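You operate a simulated robot arm through the tools that you are given. There is no shell and no other tool. Be economical: measure what you need, move in short steps, check, and stop when the job is done.

Carry out the task below with a simulated two-armed robot. There is one attempt and no reset: what you move stays moved.

TASK
Put the red safety tag on the upper shelf of the steel table. Then put two of the test tubes from the tube rack on the rubber block. Then put the cube three on top of the brown tripod. Then fetch the yellow-rimmed jar and stand it on the bench between the furnace and the green bath. Then put the big beaker from the middle of the grey table in the bottom of the sink. Then fetch the steel crucible from the middle of the grey table and set it on top of the grey cube four. The order counts. Set down upright: test tube, yellow-rimmed jar, big beaker.

It is judged by the outcome, as a careful person would: the job done as asked, and still so three seconds after it is handed in. It fails if anything else is knocked over, pushed out of place, dropped, spilled or broken.

THE ROBOT
Two 6-joint arms with two-finger parallel grippers on one trunk, on a base that drives. Base frame: it is fixed to the floor where the robot stands at the start and does not move with it; the origin is under the middle of the robot, x ahead of it, y to its left, z up; the surface under the hand at the start is at about z = 700. Readings come in mm, degrees, newtons and seconds.
The left shoulder is at the start at [-107, 177, 710], the right one opposite. With the tool pointing down near the work surface each hand reaches from about 100 to 700 mm from the robot's upright axis, wherever it stands, measured 20 degrees to its own side. Places, roughly: bench between the furnace and the green bath [600, -3400, 700]; big beaker [-3000, -750, 1000]; bottom of the sink [-2900, -2700, 600]; cube four [-2750, -500, 750]; cube three [-1000, -1750, 1000]; red safety tag [500, -250, 750]; rubber block (11x7x3 cm) [-2900, -6200, 800]; steel crucible [-2750, -1000, 750]; test tube (2x2x10 cm) [-1000, -1800, 500]; tripod (11x11x11 cm) [-800, -1900, 1000]; upper shelf of the steel table [-900, -1300, 400]; yellow-rimmed jar [500, -2500, 750]. Payload 1.57 kg a hand.
Tool frame (each hand has its own): the origin (TCP) lies between the finger pads and is the grasp point; the fingertips stand 30 mm ahead of it; z points along the fingers, y is the line along which they close. Largest opening 80 mm; finger width 17, thickness 12; the body of the gripper, 40 by 82 mm, starts 80 mm behind the TCP.
Orientation is that of the tool frame in the base frame, as a unit quaternion [x, y, z, w]. With the fingers straight down and closing along the base's y, the tool's x points along the base's -x, its y along +y and its z along -z.

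THE INTERFACE
- The arms move only by the tool step_arm. It takes "left_plan", "right_plan" or both (then of equal length, played together; a hand with none holds still); each is a list of rows, each an object (a shift or turn left out is 0, a gripper value left out holds the last) with "gripper": the gripper command, from -1 (shut) to 1 (fully open), values between in proportion; "xyz": the shift along the base's x, y, z in mm, a list of three; "rotation": the turn, a rotation vector about the base's x, y, z in degrees, a list of three. In form: [{"gripper": gripper, "xyz": [tx, ty, tz], "rotation": [rx, ry, rz]}, ...]. A call has 1 to 12 rows; each row shifts and turns the commanded pose from where the row before left it. A row lasts 0.2 s, in which the tool goes at most 50 mm and 8.6 degrees; a call with a longer step from one row to the next is refused whole, and so is a gripper value outside its range. A pose out of reach is approached as far as the arm can. The call stops where the force on the tool passes 40 N (or 10 N more than at its start, if that is more) or the arm is blocked; 0.2 s more then pass. The fingers move at their own pace (about 72 mm/s each) and stop on an object; they squeeze with about 36 N. The grip force told is the motor's: it shows also when the fingers shut on nothing. Time passes only in rows, and 0.2 s behind the last, so rows that do not move let the fingers close. It gives the time, the measured TCP pose, the force on the tool (base axes), the opening and the grip force at its end, in the units of the frame above (readings bear some noise), with the torque about the TCP (base axes, N m) and any sound that the robot's microphone picked up.
- Cameras (640 x 400 px; columns grow to the right, rows downward): "scene" is now at [41.8, -18.8, 1427.2]; the picture's right is [-0.25, -0.97, 0.00], its down [-0.76, 0.19, -0.63] and it looks along [0.61, -0.15, -0.78] (base axes); focal length 286 px, centre (320, 200). "left" rides on the left gripper at [72, 7, -122] in its tool frame; the picture's right is [-0.09, 1.00, 0.00], its down [-0.84, -0.08, -0.54] and it looks along [-0.54, -0.05, 0.84] (tool axes); focal length 238 px, centre (320, 200). "right" rides on the right gripper at [72, -7, -122] in its tool frame; the picture's right is [0.09, 1.00, 0.00], its down [-0.84, 0.08, -0.54] and it looks along [-0.54, 0.05, 0.84] (tool axes); focal length 238 px, centre (320, 200). There is no depth. A picture from a camera that has moved, and an enlarged one, comes with that camera's place and axes in the base frame and with its lens.
- capture(camera): a new picture of that camera. No time passes.
- lift_body(by): slides the trunk up (or, below 0, down) by that many mm; the arms and the scene camera ride with it, the base frame stays. It gives what a move gives, with no picture.
- drive_base(legs): drives the robot by 1 to 6 legs, each [ahead, left, turn to the left] in mm, mm and degrees, along the robot's own axes; the way and the turn of a leg run together, so that a leg with both is an arc; at most 1500 mm and 180 degrees a leg. The arms and the cameras ride along, it lands a little off, and it stops where it bumps. It gives what a move gives.
- aim_head(pan, tilt): turns the head with the scene camera to pan (to the left, within 143 degrees either way) and tilt (down, from -29 to 69), counted from straight ahead of the robot. It gives what a move gives.
- enlarge(camera, box): a new picture of the part [left, top, right, bottom] of that camera's present view, enlarged. No time passes.
- sign_off(): hands the job in; it is judged then, once.

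Work in short steps. Places have to be worked out from the pictures, the camera data and where the tool is seen: move nearer, look again, correct. Check each grasp and each placing, and mend what went wrong. You have 207 turns and 194 pictures in all, those below and enlarged ones among them. Open the grippers and draw the arms clear of the work before you hand the job in, unless the task says otherwise.

The tools are called after "Emit:" by a JSON object that holds its "method" and its "body". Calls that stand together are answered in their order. step_arm: Moves the arms, as the interface text tells. Its arguments: {"type":"object","properties":{"left_plan":{"type":"array","items":{"type":"object","properties":{"gripper":{"type":"number"},"xyz":{"type":"array","items":{"type":"number"}},"rotation":{"type":"array","items":{"type":"number"}}}}},"right_plan":{"type":"array","items":{"type":"object","properties":{"gripper":{"type":"number"},"xyz":{"type":"array","items":{"type":"number"}},"rotation":{"type":"array","items":{"type":"number"}}}}}},"required":[]} The other tools are called the same way: lift_body (by) slides the trunk up or down; drive_base (legs) drives the base; aim_head (pan, tilt) turns the head that bears the scene camera; capture (camera) takes a picture; enlarge (camera, box) takes an enlarged picture of a part of a camera's view; sign_off () hands the job in.

At the start:

```text
clock: 0.0
left_eef_pos: [474.2, 32.1, 967.3]
left_orientation: [0.0, 1.0, -0.001, 0.0]
left_force: [-1.4, 0.4, 0.2]
left_moment: [0.01, -0.01, 0.0]
left_gripper_width: 80.2
left_gripper_force: 0.1
right_eef_pos: [414.7, -371.4, 953.5]
right_orientation: [0.001, 1.0, -0.001, 0.0]
right_force: [-0.2, -0.1, 0.1]
right_moment: [0.01, 0.01, 0.02]
right_gripper_width: 80.1
right_gripper_force: 0.0
trunk travel left (down, up): [-150.0, 178.0]
robot x, y, heading: [0.3, 1.1, -0.0]
head pan, tilt: [-14.3, 51.2]
```

scene: 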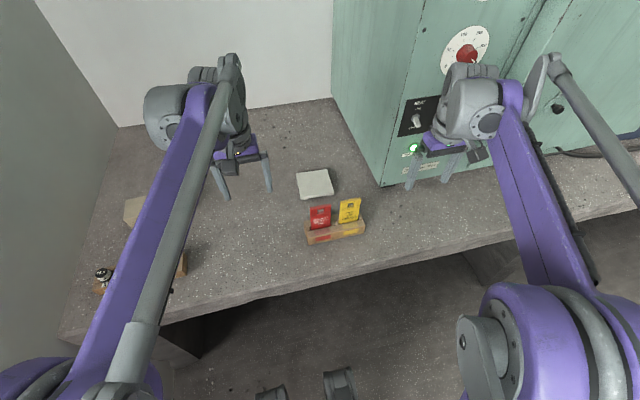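
right: 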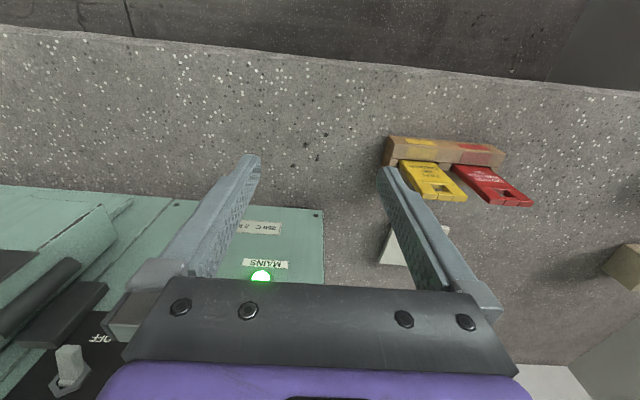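
left: 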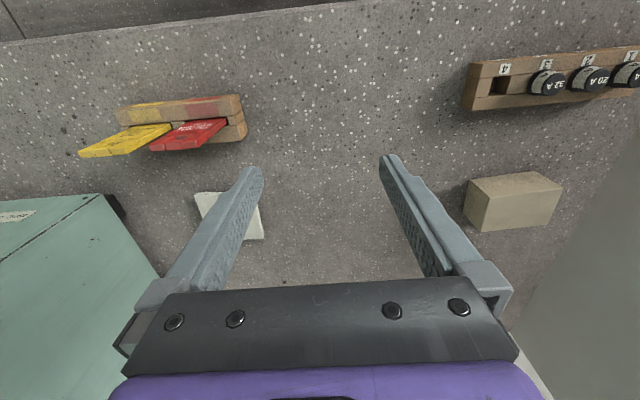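

I'll look closer at the red tag in its holder.

Emit:
{"method": "enlarge", "body": {"camera": "scene", "box": [260, 150, 420, 250]}}

Emit:
{"method": "enlarge", "body": {"camera": "left", "box": [60, 60, 300, 210]}}

```text
4.00 times, centred on (340, 200) of scene
camera zoom: at [41.8, -18.8, 1427.2], right [-0.25, -0.97, 0.0], down [-0.76, 0.19, -0.63], along [0.61, -0.15, -0.78], focal length 1145 px, centre (240, 200)
```

zoom: 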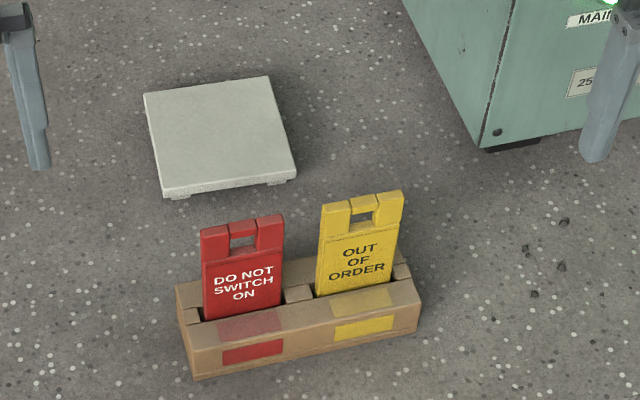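

```text
2.67 times, centred on (180, 135) of left
camera zoom: at [403.3, 39.8, 1088.3], right [0.09, 1.0, 0.0], down [0.84, -0.08, 0.54], along [0.54, -0.05, -0.84], focal length 636 px, centre (693, 373)
```

zoom: 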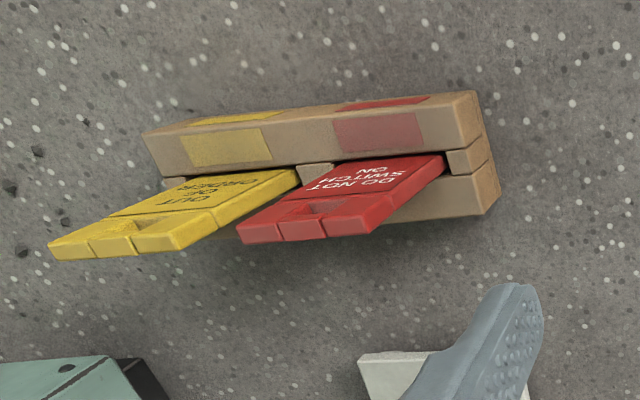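

The red tag stands in a slot, thin along x, with its top at about [478, -127, 842]. I'll turn the right hand so it closes along x, bring it above the tag, and move the left hand aside.

Emit:
{"method": "step_arm", "body": {"right_plan": [{"gripper": 0.2, "xyz": [5.8, 22.2, 0.6], "rotation": [0, 0, 8.18]}, {"xyz": [5.8, 22.2, 0.6], "rotation": [0, 0, 8.18]}, {"xyz": [5.8, 22.2, 0.6], "rotation": [0, 0, 8.18]}, {"xyz": [5.8, 22.2, 0.6], "rotation": [0, 0, 8.18]}, {"xyz": [5.8, 22.2, 0.6], "rotation": [0, 0, 8.18]}, {"xyz": [5.8, 22.2, 0.6], "rotation": [0, 0, 8.18]}, {"xyz": [5.8, 22.2, 0.6], "rotation": [0, 0, 8.18]}, {"xyz": [5.8, 22.2, 0.6], "rotation": [0, 0, 8.18]}, {"xyz": [5.8, 22.2, 0.6], "rotation": [0, 0, 8.18]}, {"xyz": [5.8, 22.2, 0.6], "rotation": [0, 0, 8.18]}, {"xyz": [5.8, 22.2, 0.6], "rotation": [0, 0, 8.18]}], "left_plan": [{"xyz": [-10, 20, 0]}, {"xyz": [-10, 20, 0]}, {"xyz": [-10, 20, 0]}, {"xyz": [-10, 20, 0]}, {"xyz": [-10, 20, 0]}, {"xyz": [-10, 20, 0]}, {"xyz": [-10, 20, 0]}, {"xyz": [-10, 20, 0]}, {"xyz": [-10, 0, 0]}, {"xyz": [-10, 0, 0]}, {"xyz": [-10, 0, 0]}]}}

Emit:
{"method": "capture", "body": {"camera": "scene"}}

Emit:
{"method": "capture", "body": {"camera": "right"}}

```text
clock: 2.4
left_eef_pos: [363.7, 192.8, 966.1]
left_orientation: [0.0, 1.0, 0.0, 0.0]
left_force: [0.3, 0.7, -0.3]
left_moment: [0.02, -0.02, -0.01]
left_gripper_width: 79.8
left_gripper_force: 0.0
right_eef_pos: [479.5, -127.6, 959.1]
right_orientation: [0.707, -0.707, 0.001, 0.0]
right_force: [-0.3, -1.0, -0.9]
right_moment: [-0.01, 0.01, 0.01]
right_gripper_width: 47.9
right_gripper_force: 0.1
trunk travel left (down, up): [-150.0, 178.0]
robot x, y, heading: [-1.1, 1.8, 0.2]
head pan, tilt: [-14.3, 51.2]
```

```text
188 pictures are left
camera scene: at [41.7, -18.5, 1427.2], right [-0.25, -0.97, 0.0], down [-0.76, 0.19, -0.63], along [0.61, -0.15, -0.78], focal length 286 px, centre (320, 200)
```

scene: 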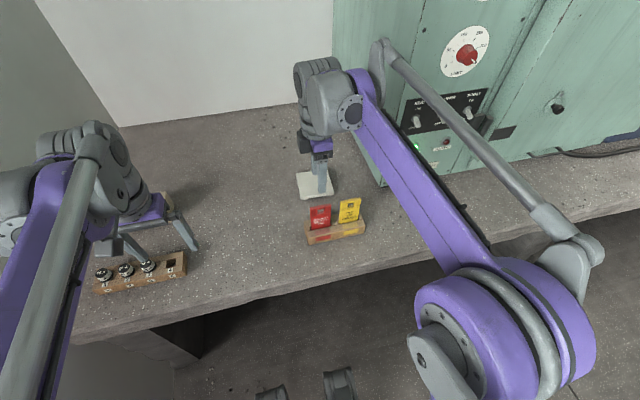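

```text
187 pictures are left
camera right: at [488.0, -198.4, 1081.0], right [-1.0, -0.09, 0.0], down [-0.08, 0.84, 0.54], along [-0.05, 0.54, -0.84], focal length 238 px, centre (320, 200)
```

right: 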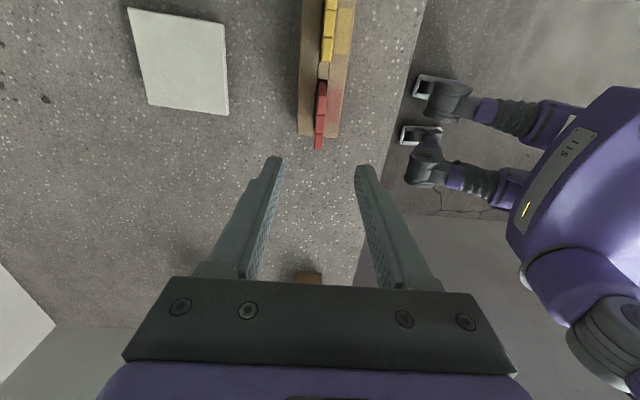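

The tag's top lies under the hand at about x 481, y -133. I'll descend to z 818 and close.

Emit:
{"method": "step_arm", "body": {"right_plan": [{"xyz": [1, -2, -40]}, {"xyz": [1, -3, -40]}, {"xyz": [0, 0, -31]}, {"xyz": [0, 0, -30]}, {"gripper": -1}, {"gripper": -1}, {"gripper": -1}]}}

Emit:
{"method": "capture", "body": {"camera": "right"}}

Emit:
{"method": "enlarge", "body": {"camera": "scene", "box": [240, 150, 400, 250]}}

```text
clock: 4.0
left_eef_pos: [364.4, 192.7, 966.3]
left_orientation: [0.0, 1.0, 0.0, 0.0]
left_force: [0.4, 0.4, 0.6]
left_moment: [0.01, 0.03, -0.01]
left_gripper_width: 80.3
left_gripper_force: 0.1
right_eef_pos: [480.6, -131.5, 819.8]
right_orientation: [0.707, -0.707, 0.0, 0.0]
right_force: [-0.3, 1.6, 0.3]
right_moment: [-0.03, -0.03, 0.03]
right_gripper_width: 8.3
right_gripper_force: 27.3
trunk travel left (down, up): [-150.0, 178.0]
robot x, y, heading: [-2.2, -0.3, 0.0]
head pan, tilt: [-14.3, 51.2]
```

```text
186 pictures are left
camera right: at [488.6, -203.2, 944.3], right [-1.0, -0.09, 0.0], down [-0.08, 0.84, 0.54], along [-0.05, 0.54, -0.84], focal length 238 px, centre (320, 200)
```

right: 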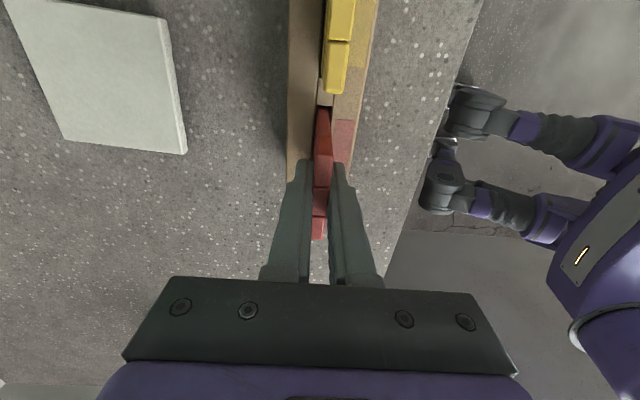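

```text
4.00 times, centred on (320, 200) of scene
camera zoom: at [41.8, -18.8, 1427.2], right [-0.25, -0.97, 0.0], down [-0.76, 0.19, -0.63], along [0.61, -0.15, -0.78], focal length 1145 px, centre (320, 200)
```

zoom: 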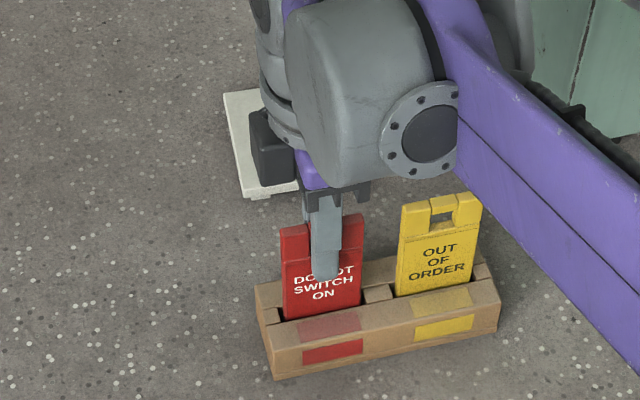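

The tag is held, well centred, at 8 mm width. I'll lift it straight up out of the slot.

Emit:
{"method": "step_arm", "body": {"right_plan": [{"xyz": [0, 0, 20]}, {"xyz": [0, 0, 35]}, {"xyz": [0, 0, 45]}, {"xyz": [0, 0, 45]}, {"xyz": [0, 0, 35]}]}}

Emit:
{"method": "capture", "body": {"camera": "scene"}}

```text
clock: 5.2
left_eef_pos: [365.3, 191.8, 966.6]
left_orientation: [0.001, 1.0, 0.0, -0.001]
left_force: [-0.3, 0.4, 0.4]
left_moment: [-0.05, 0.01, 0.0]
left_gripper_width: 79.9
left_gripper_force: 0.1
right_eef_pos: [482.8, -132.8, 998.7]
right_orientation: [-0.707, 0.707, 0.0, 0.001]
right_force: [-0.2, -0.1, -1.1]
right_moment: [0.01, 0.01, -0.01]
right_gripper_width: 8.1
right_gripper_force: 27.5
trunk travel left (down, up): [-150.0, 178.0]
robot x, y, heading: [0.8, -1.9, 0.0]
head pan, tilt: [-14.3, 51.2]
```

```text
184 pictures are left
camera scene: at [41.7, -18.7, 1427.2], right [-0.25, -0.97, 0.0], down [-0.76, 0.19, -0.63], along [0.61, -0.15, -0.78], focal length 286 px, centre (320, 200)
```

scene: 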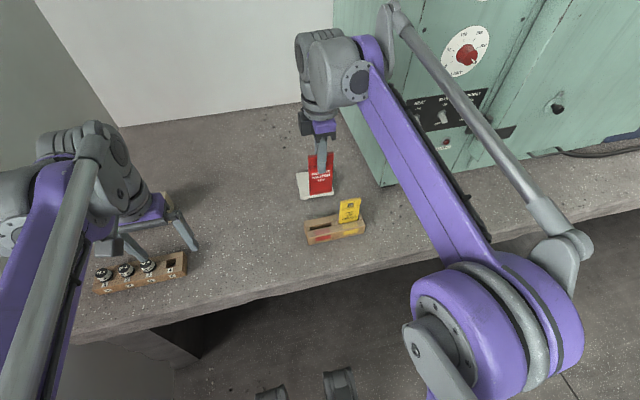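

The tag is out cleanly. I'll draw the hands back over the robot's footprint and look to the right and rear for the steel table.

Emit:
{"method": "step_arm", "body": {"right_plan": [{"xyz": [-30, -15, 0]}, {"xyz": [-35, -15, 0]}, {"xyz": [-35, -15, 0]}, {"xyz": [-35, -15, 0]}], "left_plan": [{"xyz": [-10, 0, 0]}, {"xyz": [-10, 0, 0]}, {"xyz": [-10, 0, 0]}, {"xyz": [-10, 0, 0]}]}}

Emit:
{"method": "aim_head", "body": {"pan": -125, "tilt": 25}}

Emit:
{"method": "capture", "body": {"camera": "scene"}}

Emit:
{"method": "aim_head", "body": {"pan": -75, "tilt": 25}}

Emit:
{"method": "capture", "body": {"camera": "scene"}}

```text
clock: 6.2
left_eef_pos: [325.4, 192.7, 967.3]
left_orientation: [0.001, 1.0, 0.0, 0.0]
left_force: [0.8, 0.3, 1.0]
left_moment: [0.02, 0.0, 0.0]
left_gripper_width: 80.0
left_gripper_force: 0.0
right_eef_pos: [345.7, -190.6, 998.1]
right_orientation: [-0.707, 0.707, -0.001, 0.001]
right_force: [-0.2, -0.4, -0.1]
right_moment: [-0.02, 0.02, -0.02]
right_gripper_width: 8.4
right_gripper_force: 27.4
trunk travel left (down, up): [-150.0, 178.0]
robot x, y, heading: [0.6, 4.6, 0.1]
head pan, tilt: [-14.3, 51.2]
```

```text
clock: 8.1
left_eef_pos: [326.9, 191.7, 967.8]
left_orientation: [0.0, 1.0, 0.0, 0.0]
left_force: [0.3, 0.0, 0.3]
left_moment: [0.0, -0.02, 0.01]
left_gripper_width: 79.9
left_gripper_force: 0.2
right_eef_pos: [347.7, -190.3, 998.1]
right_orientation: [0.707, -0.707, 0.0, 0.0]
right_force: [0.4, 0.4, -0.8]
right_moment: [-0.01, -0.02, 0.01]
right_gripper_width: 8.0
right_gripper_force: 27.1
trunk travel left (down, up): [-150.0, 178.0]
robot x, y, heading: [0.4, 1.5, 0.1]
head pan, tilt: [-125.0, 25.0]
```

```text
183 pictures are left
camera scene: at [-84.5, -75.6, 1466.4], right [-0.82, 0.57, 0.0], down [0.24, 0.35, -0.91], along [-0.52, -0.74, -0.42], focal length 286 px, centre (320, 200)
```

scene: 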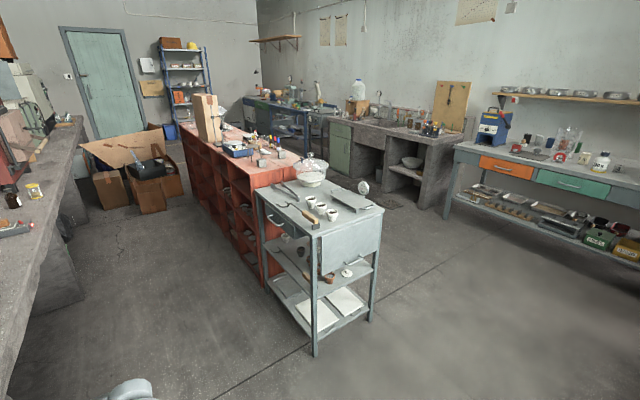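

```text
clock: 9.3
left_eef_pos: [326.2, 192.9, 967.1]
left_orientation: [0.001, 1.0, 0.0, 0.0]
left_force: [0.7, 0.1, 0.8]
left_moment: [0.01, 0.04, -0.01]
left_gripper_width: 80.4
left_gripper_force: 0.1
right_eef_pos: [346.6, -190.9, 997.9]
right_orientation: [-0.707, 0.707, 0.0, -0.001]
right_force: [0.0, -0.1, -0.2]
right_moment: [0.01, 0.0, -0.02]
right_gripper_width: 8.4
right_gripper_force: 26.5
trunk travel left (down, up): [-150.0, 178.0]
robot x, y, heading: [1.1, 1.9, 0.1]
head pan, tilt: [-75.0, 25.0]
```

```text
182 pictures are left
camera scene: at [-7.9, -89.1, 1466.4], right [-0.97, -0.26, 0.0], down [-0.11, 0.41, -0.91], along [0.23, -0.88, -0.42], focal length 286 px, centre (320, 200)
```

scene: 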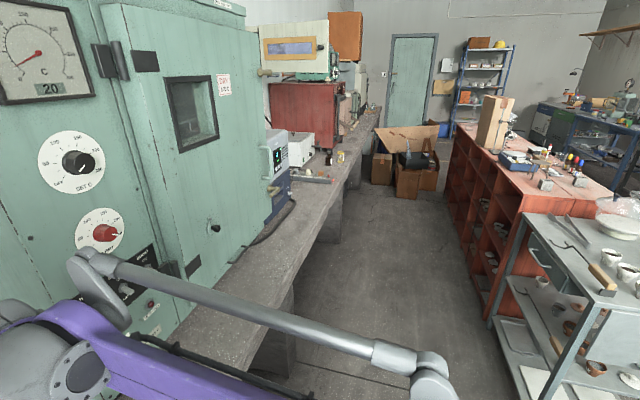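

The steel table stands to the right and rear, with two shelves under its top. I'll look closely at it.

Emit:
{"method": "aim_head", "body": {"pan": -130, "tilt": 35}}

Emit:
{"method": "enlarge", "body": {"camera": "scene", "box": [200, 80, 520, 280]}}

```text
clock: 10.5
left_eef_pos: [325.7, 191.8, 967.3]
left_orientation: [0.0, 1.0, -0.001, 0.0]
left_force: [0.2, -0.1, 0.1]
left_moment: [-0.01, 0.03, 0.04]
left_gripper_width: 79.9
left_gripper_force: 0.0
right_eef_pos: [346.1, -189.2, 998.1]
right_orientation: [0.707, -0.707, -0.001, 0.0]
right_force: [0.5, 0.6, -0.4]
right_moment: [0.02, 0.0, 0.01]
right_gripper_width: 8.2
right_gripper_force: 27.4
trunk travel left (down, up): [-150.0, 178.0]
robot x, y, heading: [3.8, 2.1, 0.2]
head pan, tilt: [-130.0, 35.0]
```

```text
2.00 times, centred on (360, 180) of scene
camera zoom: at [-88.3, -67.6, 1450.6], right [-0.77, 0.64, 0.0], down [0.37, 0.44, -0.82], along [-0.53, -0.63, -0.57], focal length 572 px, centre (240, 240)
```

zoom: 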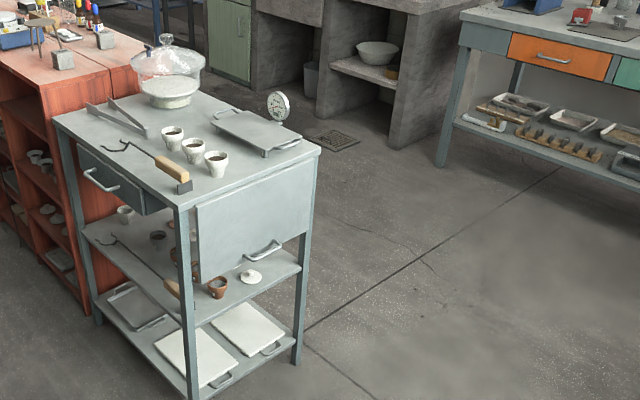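

The table spans roughly x -1217 to -743 and y -1765 to -1070, its top at about z 730 and the upper shelf at about z 320. I'll back off, turn right and drive into the aisle, to look at the open long side.

Emit:
{"method": "drive_base", "body": {"legs": [[-250, 0, 0], [0, 0, -90], [1250, 0, 0]]}}

Emit:
{"method": "aim_head", "body": {"pan": -85, "tilt": 45}}

Emit:
{"method": "capture", "body": {"camera": "scene"}}

```text
clock: 22.0
left_eef_pos: [-33.4, -1568.5, 967.2]
left_orientation: [0.702, 0.712, 0.0, 0.0]
left_force: [-0.1, 0.5, -0.5]
left_moment: [0.0, 0.0, 0.01]
left_gripper_width: 79.9
left_gripper_force: 0.0
right_eef_pos: [-415.7, -1594.3, 998.5]
right_orientation: [-0.006, 1.0, 0.0, 0.0]
right_force: [0.2, -0.2, -0.5]
right_moment: [-0.04, 0.03, 0.01]
right_gripper_width: 8.3
right_gripper_force: 27.9
trunk travel left (down, up): [-150.0, 178.0]
robot x, y, heading: [-225.2, -1244.9, -89.3]
head pan, tilt: [-130.0, 35.0]
```

```text
clock: 23.1
left_eef_pos: [-32.5, -1568.1, 967.6]
left_orientation: [0.703, 0.711, 0.001, 0.0]
left_force: [0.0, -0.4, 0.2]
left_moment: [0.0, 0.03, 0.01]
left_gripper_width: 79.7
left_gripper_force: 0.2
right_eef_pos: [-415.5, -1593.3, 997.9]
right_orientation: [-0.005, 1.0, 0.001, 0.0]
right_force: [0.0, 0.9, -1.0]
right_moment: [0.0, -0.02, 0.05]
right_gripper_width: 8.5
right_gripper_force: 27.5
trunk travel left (down, up): [-150.0, 178.0]
robot x, y, heading: [-230.3, -1246.0, -88.8]
head pan, tilt: [-85.0, 45.0]
```

```text
180 pictures are left
camera scene: at [-309.0, -1219.6, 1435.8], right [-0.1, 1.0, 0.0], down [0.7, 0.07, -0.71], along [-0.7, -0.07, -0.71], focal length 286 px, centre (320, 200)
```

scene: 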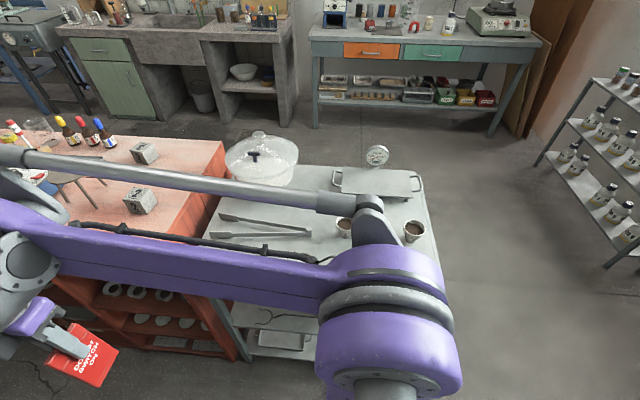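

Now I'll turn to face the table's long side and move a little along it.

Emit:
{"method": "drive_base", "body": {"legs": [[130, 0, 0], [0, 100, 0], [0, 0, -91]]}}

Emit:
{"method": "aim_head", "body": {"pan": 0, "tilt": 60}}

Emit:
{"method": "capture", "body": {"camera": "scene"}}

```text
clock: 29.3
left_eef_pos: [-448.1, -1577.5, 966.9]
left_orientation: [1.0, 0.017, 0.0, 0.0]
left_force: [0.3, -0.1, 0.3]
left_moment: [0.0, 0.0, -0.04]
left_gripper_width: 79.9
left_gripper_force: 0.0
right_eef_pos: [-482.0, -1196.2, 998.8]
right_orientation: [0.695, 0.719, 0.0, 0.0]
right_force: [0.1, 1.0, -0.1]
right_moment: [0.04, -0.02, -0.01]
right_gripper_width: 8.4
right_gripper_force: 27.0
trunk travel left (down, up): [-150.0, 178.0]
robot x, y, heading: [-128.4, -1373.1, -178.1]
head pan, tilt: [-85.0, 45.0]
```

```text
clock: 30.9
left_eef_pos: [-448.8, -1578.9, 967.3]
left_orientation: [1.0, 0.017, 0.0, 0.0]
left_force: [0.6, 0.1, 0.6]
left_moment: [0.01, 0.0, -0.01]
left_gripper_width: 79.9
left_gripper_force: 0.0
right_eef_pos: [-482.6, -1197.4, 997.7]
right_orientation: [0.696, 0.718, 0.0, -0.001]
right_force: [-0.1, -0.3, -0.3]
right_moment: [-0.01, -0.01, 0.0]
right_gripper_width: 8.4
right_gripper_force: 27.3
trunk travel left (down, up): [-150.0, 178.0]
robot x, y, heading: [-131.5, -1375.5, -178.2]
head pan, tilt: [0.0, 60.0]
```

```text
179 pictures are left
camera scene: at [-161.4, -1376.5, 1416.3], right [-0.03, 1.0, 0.0], down [0.87, 0.03, -0.5], along [-0.5, -0.02, -0.87], focal length 286 px, centre (320, 200)
```

scene: 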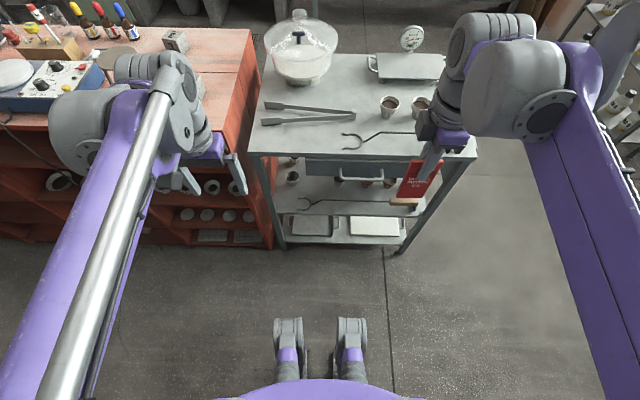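

I'll lower the trunk to see in under the top.

Emit:
{"method": "lift_body", "body": {"by": -150}}

Emit:
{"method": "aim_head", "body": {"pan": 0, "tilt": 48}}

Emit:
{"method": "enlarge", "body": {"camera": "scene", "box": [200, 80, 520, 280]}}

```text
clock: 32.6
left_eef_pos: [-448.1, -1578.8, 817.0]
left_orientation: [1.0, 0.016, 0.0, 0.0]
left_force: [-0.6, 0.1, 0.4]
left_moment: [0.01, -0.01, 0.02]
left_gripper_width: 80.0
left_gripper_force: 0.0
right_eef_pos: [-481.0, -1197.1, 849.4]
right_orientation: [0.695, 0.719, -0.001, 0.0]
right_force: [0.1, 0.5, -0.1]
right_moment: [0.0, 0.02, -0.01]
right_gripper_width: 8.4
right_gripper_force: 27.5
trunk travel left (down, up): [0.0, 328.0]
robot x, y, heading: [-127.0, -1375.3, -178.1]
head pan, tilt: [0.0, 60.0]
```

```text
clock: 33.4
left_eef_pos: [-448.3, -1577.5, 816.5]
left_orientation: [1.0, 0.018, 0.0, 0.0]
left_force: [0.0, -0.7, -0.5]
left_moment: [0.03, -0.04, 0.01]
left_gripper_width: 79.9
left_gripper_force: 0.1
right_eef_pos: [-480.9, -1196.5, 848.3]
right_orientation: [0.696, 0.718, 0.0, 0.0]
right_force: [-0.2, 0.4, -0.6]
right_moment: [0.01, 0.0, 0.03]
right_gripper_width: 8.5
right_gripper_force: 27.4
trunk travel left (down, up): [0.0, 328.0]
robot x, y, heading: [-131.2, -1374.9, -178.1]
head pan, tilt: [0.0, 48.0]
```

```text
2.00 times, centred on (360, 180) of scene
camera zoom: at [-215.5, -1378.3, 1278.8], right [-0.03, 1.0, 0.0], down [0.74, 0.02, -0.67], along [-0.67, -0.02, -0.74], focal length 572 px, centre (240, 240)
```

zoom: 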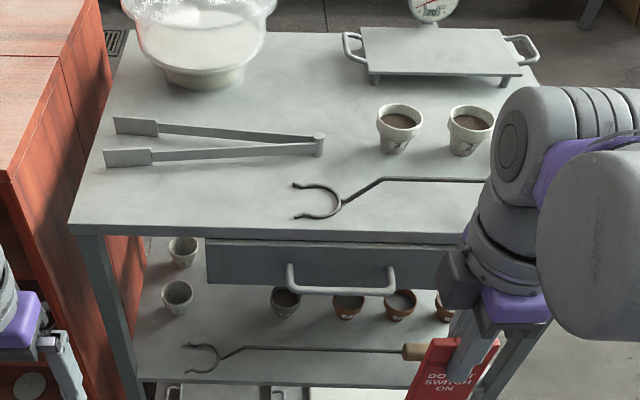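

There's a free gap on the upper shelf between the cups, around x -880, y -1420. I'll shift the robot left so the right arm lines up, then pitch the right hand forward so the tag lies nearly flat.

Emit:
{"method": "drive_base", "body": {"legs": [[0, 190, -2]]}}

Emit:
{"method": "step_arm", "body": {"right_plan": [{"xyz": [5, 0, -10], "rotation": [0, 8.5, 0]}, {"xyz": [5, 0, -20], "rotation": [0, 8.5, 0]}, {"xyz": [5, 0, -30], "rotation": [0, 8.5, 0]}, {"xyz": [5, 0, -40], "rotation": [0, 8.5, 0]}, {"xyz": [5, 0, -40], "rotation": [0, 8.5, 0]}, {"xyz": [5, 0, -40], "rotation": [0, 8.5, 0]}, {"xyz": [5, 0, -40], "rotation": [0, 8.5, 0]}, {"xyz": [5, 0, -40], "rotation": [0, 8.5, 0]}, {"xyz": [0, 0, -40]}, {"xyz": [0, 0, -40]}]}}

Emit:
{"method": "capture", "body": {"camera": "scene"}}

Emit:
{"method": "capture", "body": {"camera": "right"}}

```text
clock: 35.7
left_eef_pos: [-449.6, -1761.8, 816.5]
left_orientation: [1.0, 0.003, 0.0, 0.0]
left_force: [-0.5, 0.2, 0.3]
left_moment: [-0.01, 0.04, -0.01]
left_gripper_width: 80.0
left_gripper_force: 0.0
right_eef_pos: [-472.6, -1379.2, 848.4]
right_orientation: [0.706, 0.708, 0.0, 0.0]
right_force: [-0.5, -0.5, 1.0]
right_moment: [0.02, -0.02, 0.02]
right_gripper_width: 8.5
right_gripper_force: 27.2
trunk travel left (down, up): [0.0, 328.0]
robot x, y, heading: [-125.6, -1566.0, -179.8]
head pan, tilt: [0.0, 48.0]
```

```text
clock: 37.9
left_eef_pos: [-449.8, -1761.0, 816.7]
left_orientation: [1.0, 0.003, 0.0, 0.0]
left_force: [0.1, 0.2, -1.0]
left_moment: [-0.03, 0.0, 0.01]
left_gripper_width: 79.9
left_gripper_force: 0.0
right_eef_pos: [-467.5, -1378.1, 625.5]
right_orientation: [0.585, 0.588, -0.394, -0.396]
right_force: [-0.3, -0.5, -0.9]
right_moment: [0.0, -0.04, 0.01]
right_gripper_width: 8.2
right_gripper_force: 26.4
right hand out of reach, approached as far as the arm can: row 8, 9, 10
trunk travel left (down, up): [0.0, 328.0]
robot x, y, heading: [-124.0, -1569.6, -179.8]
head pan, tilt: [0.0, 48.0]
```

```text
177 pictures are left
camera scene: at [-212.0, -1567.3, 1278.8], right [-0.01, 1.0, 0.0], down [0.74, 0.0, -0.67], along [-0.67, 0.0, -0.74], focal length 286 px, centre (320, 200)
```

scene: 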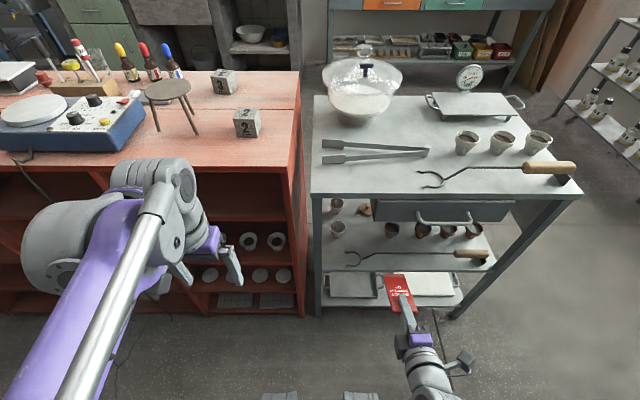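

```text
176 pictures are left
camera right: at [-356.6, -1304.6, 679.2], right [0.37, 0.1, -0.92], down [0.53, -0.84, 0.13], along [-0.76, -0.54, -0.36], focal length 238 px, centre (320, 200)
```

right: 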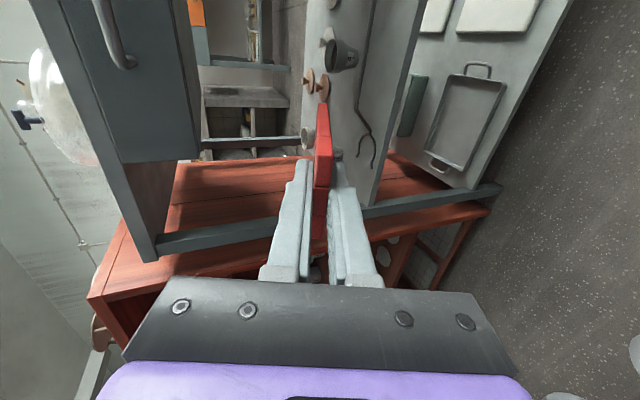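

The arm is cramped close to the body, so I'll reach forward, which should also let it get lower.

Emit:
{"method": "step_arm", "body": {"right_plan": [{"xyz": [-20, 0, 0]}, {"xyz": [-20, 0, 0]}, {"xyz": [-20, 0, 0]}, {"xyz": [-20, 0, 0]}, {"xyz": [-20, 0, 0]}, {"xyz": [-20, 0, 0]}]}}

Emit:
{"method": "capture", "body": {"camera": "right"}}

```text
clock: 39.3
left_eef_pos: [-449.1, -1761.0, 816.0]
left_orientation: [1.0, 0.004, 0.0, 0.0]
left_force: [-0.5, -0.1, -0.2]
left_moment: [0.0, -0.02, 0.03]
left_gripper_width: 80.0
left_gripper_force: 0.0
right_eef_pos: [-572.7, -1377.1, 624.9]
right_orientation: [0.585, 0.588, -0.394, -0.396]
right_force: [-0.5, -0.4, -1.1]
right_moment: [0.01, 0.0, -0.02]
right_gripper_width: 8.3
right_gripper_force: 26.8
trunk travel left (down, up): [0.0, 328.0]
robot x, y, heading: [-124.4, -1566.3, -179.5]
head pan, tilt: [0.0, 48.0]
```

```text
175 pictures are left
camera right: at [-461.3, -1305.7, 677.8], right [0.37, 0.1, -0.92], down [0.53, -0.84, 0.13], along [-0.76, -0.54, -0.36], focal length 238 px, centre (320, 200)
```

right: 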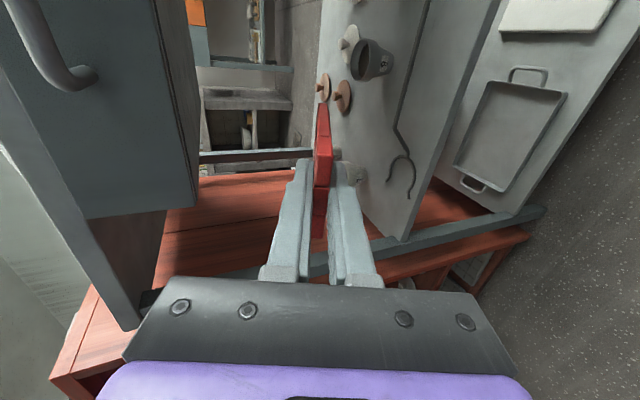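

Now lower toward shelf height while still outside the table edge.

Emit:
{"method": "step_arm", "body": {"right_plan": [{"xyz": [0, 0, -30]}, {"xyz": [0, 0, -30]}, {"xyz": [0, 0, -30]}, {"xyz": [0, 0, -30]}, {"xyz": [0, 0, -30]}, {"xyz": [0, 0, -25]}]}}

Emit:
{"method": "capture", "body": {"camera": "right"}}

Emit:
{"method": "enlarge", "body": {"camera": "scene", "box": [280, 180, 520, 330]}}

```text
clock: 40.7
left_eef_pos: [-451.4, -1761.4, 816.6]
left_orientation: [1.0, 0.003, 0.001, 0.0]
left_force: [-0.3, 0.2, 0.1]
left_moment: [0.01, 0.0, 0.01]
left_gripper_width: 80.1
left_gripper_force: 0.1
right_eef_pos: [-634.3, -1376.8, 508.0]
right_orientation: [0.585, 0.588, -0.394, -0.396]
right_force: [0.7, -0.2, 0.0]
right_moment: [0.0, -0.01, 0.0]
right_gripper_width: 7.9
right_gripper_force: 26.9
right hand out of reach, approached as far as the arm can: row 2, 3, 4, 5, 6
trunk travel left (down, up): [0.0, 328.0]
robot x, y, heading: [-124.6, -1567.3, -179.7]
head pan, tilt: [0.0, 48.0]
```

```text
174 pictures are left
camera right: at [-523.4, -1304.0, 562.5], right [0.37, 0.1, -0.92], down [0.53, -0.84, 0.13], along [-0.76, -0.54, -0.37], focal length 238 px, centre (320, 200)
```

right: 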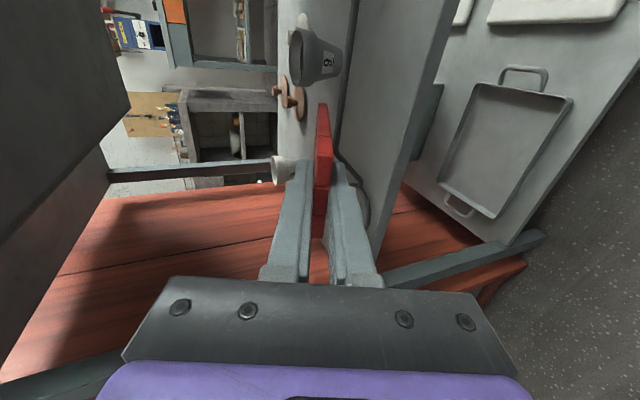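

```text
2.67 times, centred on (400, 255) of scene
camera zoom: at [-212.0, -1567.3, 1278.8], right [-0.01, 1.0, 0.0], down [0.74, 0.0, -0.67], along [-0.67, 0.0, -0.74], focal length 763 px, centre (107, 53)
```

zoom: 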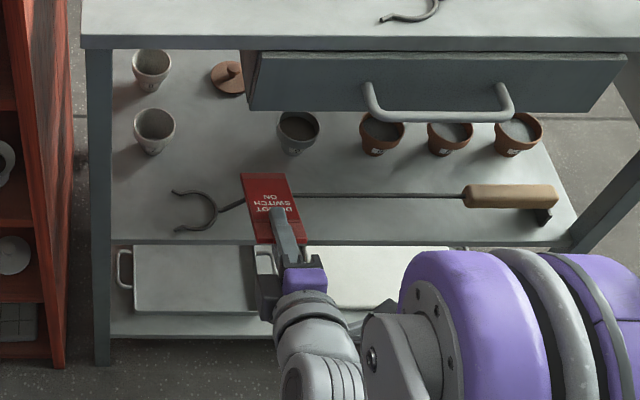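

Lowering needs more forward reach. I'll go forward and down together, to x≈-740, z≈430.

Emit:
{"method": "step_arm", "body": {"right_plan": [{"xyz": [-25, -2, 0]}, {"xyz": [-25, -2, -15]}, {"xyz": [-20, -2, -20]}, {"xyz": [-20, -2, -20]}, {"xyz": [-15, 0, -20]}]}}

Emit:
{"method": "enlarge", "body": {"camera": "scene", "box": [280, 180, 520, 330]}}

```text
clock: 41.5
left_eef_pos: [-449.4, -1760.0, 817.8]
left_orientation: [1.0, 0.004, -0.001, 0.0]
left_force: [0.0, 0.9, -1.2]
left_moment: [0.03, -0.01, 0.0]
left_gripper_width: 79.8
left_gripper_force: 0.1
right_eef_pos: [-703.5, -1380.0, 485.3]
right_orientation: [0.581, 0.584, -0.399, -0.403]
right_force: [3.8, -1.7, 15.6]
right_moment: [-0.05, 0.18, 0.05]
right_gripper_width: 8.2
right_gripper_force: 26.7
trunk travel left (down, up): [0.0, 328.0]
robot x, y, heading: [-124.2, -1571.8, -179.7]
head pan, tilt: [0.0, 48.0]
stopped in row 4 (right hand): the force on the tool passed its limit at 63 N (the readings are from after the stop); the commanded pose is now the measured one
```

```text
2.67 times, centred on (400, 255) of scene
camera zoom: at [-211.0, -1567.6, 1278.9], right [-0.01, 1.0, 0.0], down [0.74, 0.0, -0.67], along [-0.67, 0.0, -0.74], focal length 763 px, centre (107, 53)
```

zoom: 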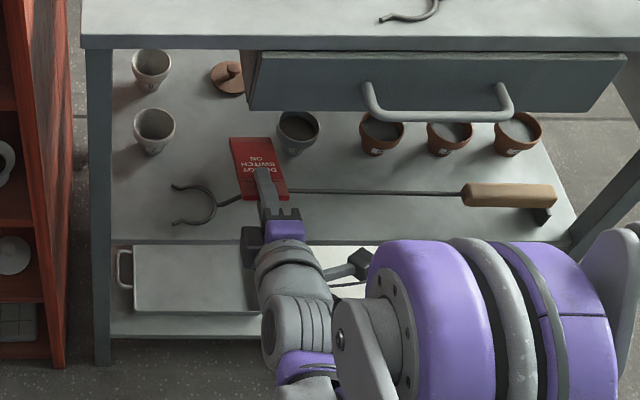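

The contact shows the shelf is actually at about z 440, and the leg foot confirms the table edge is at x≈-670. The free patch is x -890 to -740, y -1480 to -1345. I'll raise, shift to y -1411, and go forward.

Emit:
{"method": "step_arm", "body": {"right_plan": [{"xyz": [0, 0, 25]}, {"xyz": [0, -31, 0]}, {"xyz": [-25, 0, 0]}, {"xyz": [-25, 0, 0]}, {"xyz": [-30, 0, 0]}]}}

Emit:
{"method": "enlarge", "body": {"camera": "scene", "box": [280, 180, 520, 330]}}

Emit:
{"method": "capture", "body": {"camera": "right"}}

```text
clock: 42.7
left_eef_pos: [-449.8, -1761.1, 816.3]
left_orientation: [1.0, 0.003, 0.0, 0.0]
left_force: [0.3, 1.7, 0.1]
left_moment: [-0.02, -0.03, -0.01]
left_gripper_width: 80.0
left_gripper_force: 0.1
right_eef_pos: [-783.8, -1408.6, 506.7]
right_orientation: [0.583, 0.584, -0.398, -0.402]
right_force: [0.7, 0.3, -0.1]
right_moment: [-0.04, -0.03, 0.0]
right_gripper_width: 8.4
right_gripper_force: 26.4
trunk travel left (down, up): [0.0, 328.0]
robot x, y, heading: [-125.4, -1566.5, -179.8]
head pan, tilt: [0.0, 48.0]
```

```text
2.67 times, centred on (400, 255) of scene
camera zoom: at [-212.2, -1567.3, 1278.8], right [-0.01, 1.0, 0.0], down [0.74, 0.0, -0.67], along [-0.67, 0.0, -0.74], focal length 763 px, centre (107, 53)
```

zoom: 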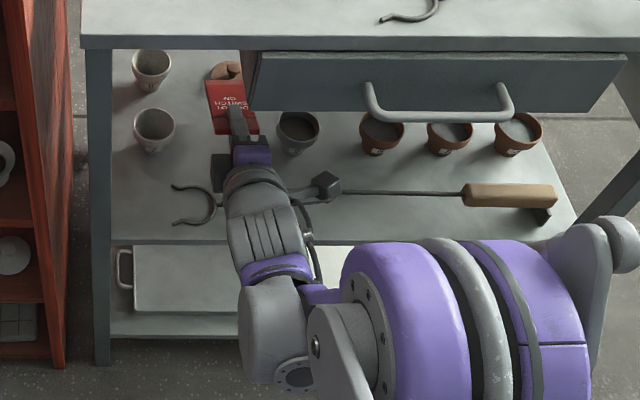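

```text
170 pictures are left
camera right: at [-672.0, -1336.9, 558.3], right [0.36, 0.1, -0.93], down [0.53, -0.84, 0.12], along [-0.77, -0.54, -0.35], focal length 238 px, centre (320, 200)
```

right: 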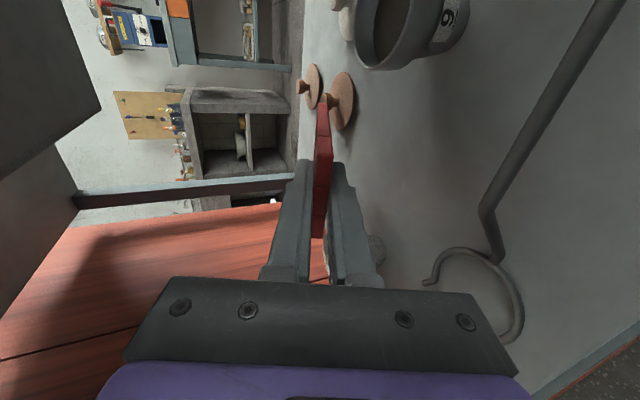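

The lids are just ahead of the tip, so I'll pull back 10 mm and lower until the tag tip touches.

Emit:
{"method": "step_arm", "body": {"right_plan": [{"xyz": [5, 0, -8]}, {"xyz": [5, 0, -8]}, {"xyz": [0, 0, -6]}, {"xyz": [0, 0, -5]}, {"xyz": [0, 0, -4]}]}}

Emit:
{"method": "enlarge", "body": {"camera": "scene", "box": [280, 180, 440, 280]}}

Emit:
{"method": "capture", "body": {"camera": "right"}}

```text
clock: 43.9
left_eef_pos: [-451.1, -1759.8, 816.0]
left_orientation: [1.0, 0.002, 0.0, -0.001]
left_force: [-0.1, 0.2, -0.1]
left_moment: [0.0, 0.0, -0.02]
left_gripper_width: 80.3
left_gripper_force: 0.1
right_eef_pos: [-773.8, -1410.8, 477.4]
right_orientation: [0.582, 0.584, -0.399, -0.401]
right_force: [0.4, -1.0, -0.2]
right_moment: [0.0, -0.02, 0.01]
right_gripper_width: 8.3
right_gripper_force: 27.4
trunk travel left (down, up): [0.0, 328.0]
robot x, y, heading: [-123.2, -1567.1, -179.9]
head pan, tilt: [0.0, 48.0]
```

```text
4.00 times, centred on (360, 230) of scene
camera zoom: at [-212.0, -1567.3, 1278.9], right [-0.01, 1.0, 0.0], down [0.74, 0.0, -0.67], along [-0.67, 0.0, -0.74], focal length 1145 px, centre (160, 80)
```

zoom: 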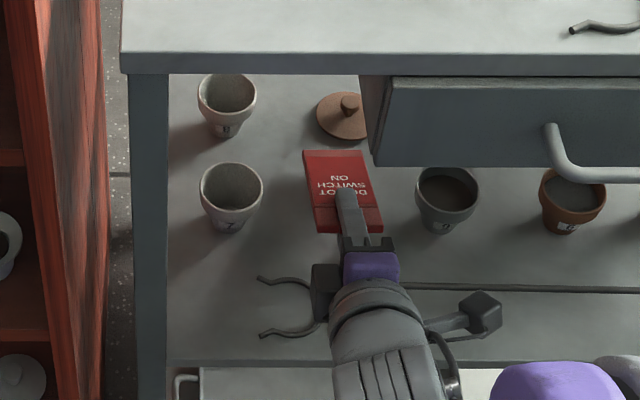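

```text
168 pictures are left
camera right: at [-661.5, -1339.0, 528.5], right [0.36, 0.1, -0.93], down [0.53, -0.84, 0.12], along [-0.77, -0.54, -0.35], focal length 238 px, centre (320, 200)
```

right: 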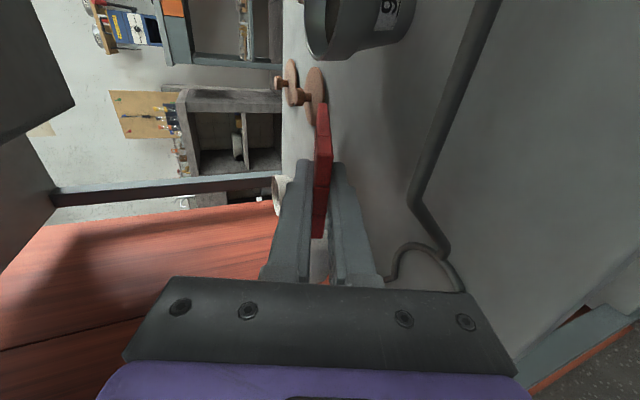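

No contact yet. I'll continue lowering in small steps.

Emit:
{"method": "step_arm", "body": {"right_plan": [{"xyz": [0, 0, -4]}, {"xyz": [0, 0, -4]}, {"xyz": [0, 0, -4]}, {"xyz": [0, 0, -4]}, {"xyz": [0, 0, -4]}]}}

Emit:
{"method": "enlarge", "body": {"camera": "scene", "box": [280, 180, 440, 280]}}

Emit:
{"method": "capture", "body": {"camera": "right"}}

```text
clock: 45.1
left_eef_pos: [-449.5, -1761.8, 817.1]
left_orientation: [1.0, 0.002, -0.001, 0.0]
left_force: [-0.1, 0.4, 0.1]
left_moment: [0.0, 0.0, 0.02]
left_gripper_width: 80.2
left_gripper_force: 0.1
right_eef_pos: [-772.3, -1411.1, 459.4]
right_orientation: [0.582, 0.583, -0.399, -0.403]
right_force: [4.8, 2.5, 14.6]
right_moment: [0.01, 1.39, -0.22]
right_gripper_width: 9.8
right_gripper_force: 28.2
trunk travel left (down, up): [0.0, 328.0]
robot x, y, heading: [-125.0, -1564.1, -179.6]
head pan, tilt: [0.0, 48.0]
```

```text
4.00 times, centred on (360, 230) of scene
camera zoom: at [-210.1, -1567.4, 1279.0], right [-0.01, 1.0, 0.0], down [0.74, 0.0, -0.67], along [-0.67, 0.0, -0.74], focal length 1145 px, centre (160, 80)
```

zoom: 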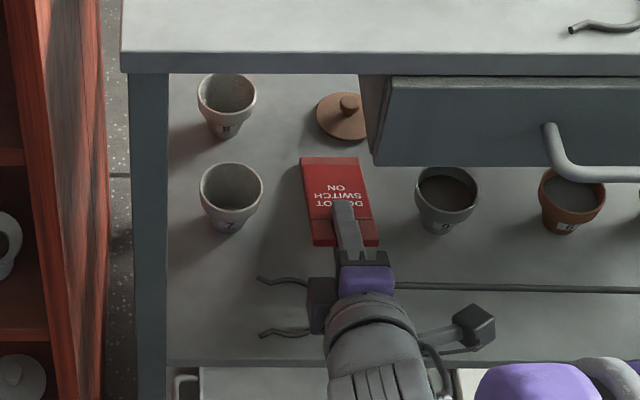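

```text
166 pictures are left
camera right: at [-660.5, -1340.1, 510.5], right [0.36, 0.1, -0.93], down [0.53, -0.84, 0.12], along [-0.77, -0.54, -0.35], focal length 238 px, centre (320, 200)
```

right: 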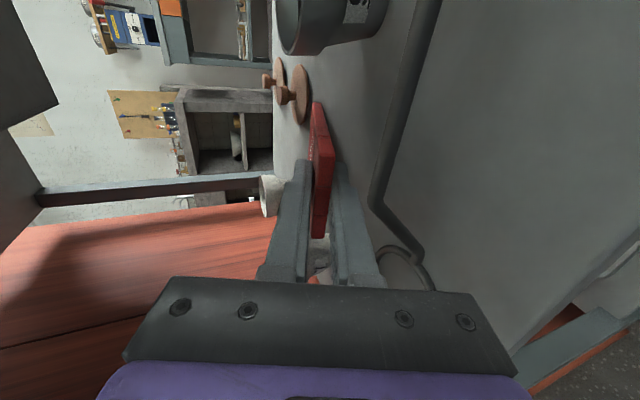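

The tip has touched the shelf. I'll open slightly and withdraw along the tool axis.

Emit:
{"method": "step_arm", "body": {"right_plan": [{"gripper": -0.55, "xyz": [0, 0, 1]}, {"xyz": [0, 0, 0]}, {"xyz": [12, 0, 4]}, {"xyz": [15, 0, 6]}, {"xyz": [20, 0, 8]}, {"xyz": [25, 0, 12]}, {"xyz": [25, 0, 15]}, {"xyz": [25, 0, 15]}]}}

Emit:
{"method": "enlarge", "body": {"camera": "scene", "box": [280, 180, 440, 280]}}

```text
clock: 46.9
left_eef_pos: [-448.8, -1762.5, 816.7]
left_orientation: [1.0, 0.003, 0.001, 0.0]
left_force: [-0.7, 0.1, -0.4]
left_moment: [0.02, -0.01, 0.02]
left_gripper_width: 79.8
left_gripper_force: 0.1
right_eef_pos: [-651.2, -1411.1, 519.3]
right_orientation: [0.581, 0.584, -0.399, -0.402]
right_force: [0.2, 0.2, 0.1]
right_moment: [0.02, -0.01, -0.01]
right_gripper_width: 18.0
right_gripper_force: 0.1
trunk travel left (down, up): [0.0, 328.0]
robot x, y, heading: [-124.6, -1568.2, -179.5]
head pan, tilt: [0.0, 48.0]
```

```text
4.00 times, centred on (360, 230) of scene
camera zoom: at [-211.7, -1567.3, 1278.9], right [-0.01, 1.0, 0.0], down [0.74, 0.0, -0.67], along [-0.67, 0.0, -0.74], focal length 1145 px, centre (160, 80)
```

zoom: 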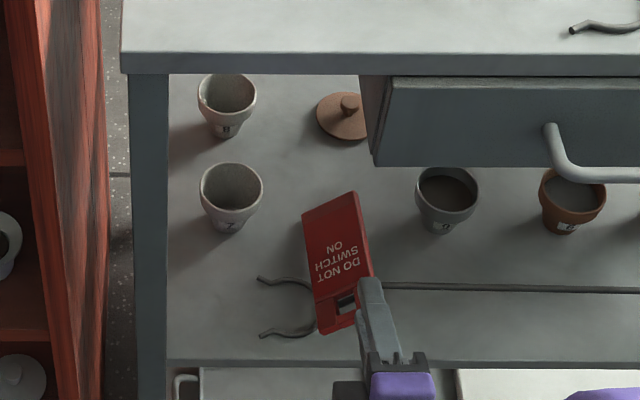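

The tag got dragged along. I'll check whether it's still between the fingers.

Emit:
{"method": "capture", "body": {"camera": "right"}}

Emit:
{"method": "enlarge", "body": {"camera": "scene", "box": [330, 210, 410, 280]}}

```text
164 pictures are left
camera right: at [-540.2, -1338.8, 571.2], right [0.36, 0.1, -0.93], down [0.53, -0.84, 0.12], along [-0.77, -0.54, -0.35], focal length 238 px, centre (320, 200)
```

right: 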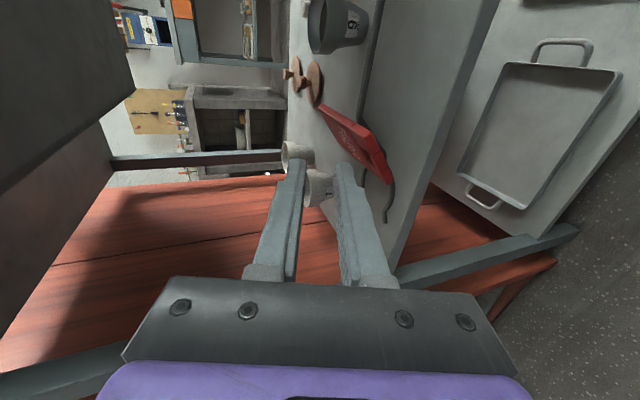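

```text
5.71 times, centred on (370, 245) of scene
camera zoom: at [-211.7, -1567.3, 1278.9], right [-0.01, 1.0, 0.0], down [0.74, 0.0, -0.67], along [-0.67, 0.0, -0.74], focal length 1636 px, centre (34, -57)
```

zoom: 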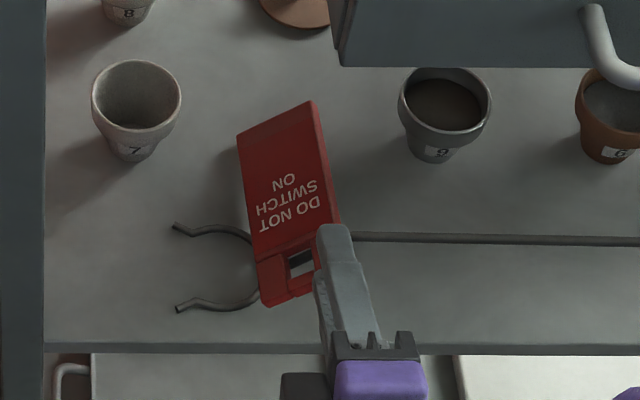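

The tag is free and lies on the upper shelf, its top edge over the tool ring, and the ring hasn't moved. That placing will do. I'll withdraw the hand, close it partly, raise the trunk and survey the area of the tripod, cube three and the tube rack.

Emit:
{"method": "step_arm", "body": {"right_plan": [{"xyz": [25, 0, 30]}, {"xyz": [25, 0, 30]}, {"xyz": [25, 0, 30]}, {"xyz": [0, 0, 30], "rotation": [0, -8.5, 0]}, {"xyz": [0, 0, 30], "rotation": [0, -8.5, 0]}, {"xyz": [0, 0, 30], "rotation": [0, -8.5, 0]}, {"xyz": [0, 0, 30], "rotation": [0, -8.5, 0]}, {"xyz": [0, 0, 30], "rotation": [0, -8.5, 0]}, {"xyz": [0, 0, 30], "rotation": [0, -8.5, 0]}, {"xyz": [0, 0, 20], "rotation": [0, -8.5, 0]}, {"xyz": [0, 0, 0], "rotation": [0, -8.5, 0]}]}}

Emit:
{"method": "lift_body", "body": {"by": 200}}

Emit:
{"method": "aim_head", "body": {"pan": 20, "tilt": 40}}

Emit:
{"method": "capture", "body": {"camera": "scene"}}

```text
clock: 49.3
left_eef_pos: [-450.8, -1760.2, 816.7]
left_orientation: [1.0, 0.003, -0.001, 0.0]
left_force: [0.4, -0.6, 0.2]
left_moment: [0.03, -0.02, -0.02]
left_gripper_width: 80.2
left_gripper_force: 0.0
right_eef_pos: [-577.4, -1411.5, 809.4]
right_orientation: [0.705, 0.709, -0.005, -0.006]
right_force: [0.3, 0.0, -0.4]
right_moment: [0.03, -0.03, 0.03]
right_gripper_width: 17.8
right_gripper_force: 0.1
trunk travel left (down, up): [0.0, 328.0]
robot x, y, heading: [-125.8, -1564.8, -179.3]
head pan, tilt: [0.0, 48.0]
```

```text
clock: 51.5
left_eef_pos: [-449.2, -1761.0, 1017.1]
left_orientation: [1.0, 0.003, -0.001, 0.0]
left_force: [-0.7, -0.3, -0.2]
left_moment: [-0.03, 0.01, 0.03]
left_gripper_width: 79.9
left_gripper_force: 0.1
right_eef_pos: [-577.7, -1411.0, 1008.9]
right_orientation: [0.705, 0.709, -0.005, -0.006]
right_force: [0.3, -0.1, -0.3]
right_moment: [0.0, 0.0, 0.0]
right_gripper_width: 18.1
right_gripper_force: 0.0
trunk travel left (down, up): [-200.0, 128.0]
robot x, y, heading: [-123.3, -1564.7, -179.6]
head pan, tilt: [0.0, 48.0]
```

```text
clock: 52.3
left_eef_pos: [-450.2, -1761.8, 1018.1]
left_orientation: [1.0, 0.002, -0.001, 0.001]
left_force: [-0.7, 0.2, 0.2]
left_moment: [-0.03, -0.04, -0.01]
left_gripper_width: 79.9
left_gripper_force: 0.0
right_eef_pos: [-576.6, -1411.7, 1008.7]
right_orientation: [0.705, 0.71, -0.005, -0.006]
right_force: [-0.3, 0.2, -0.8]
right_moment: [0.03, 0.02, 0.01]
right_gripper_width: 17.7
right_gripper_force: 0.3
trunk travel left (down, up): [-200.0, 128.0]
robot x, y, heading: [-123.8, -1569.7, -179.7]
head pan, tilt: [20.0, 40.0]
```

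```text
162 pictures are left
camera scene: at [-165.0, -1596.0, 1491.6], right [-0.35, 0.94, 0.0], down [0.6, 0.22, -0.77], along [-0.72, -0.27, -0.64], focal length 286 px, centre (320, 200)
```

scene: 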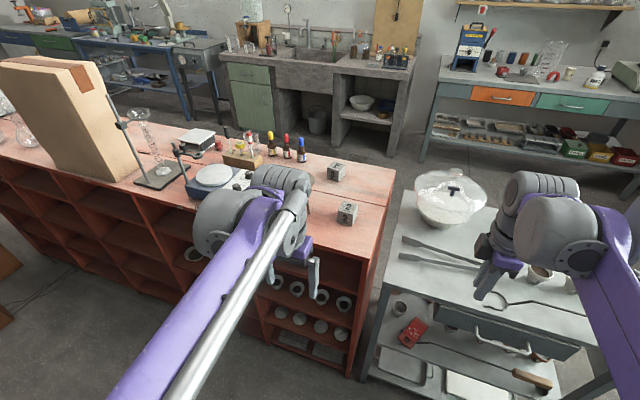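

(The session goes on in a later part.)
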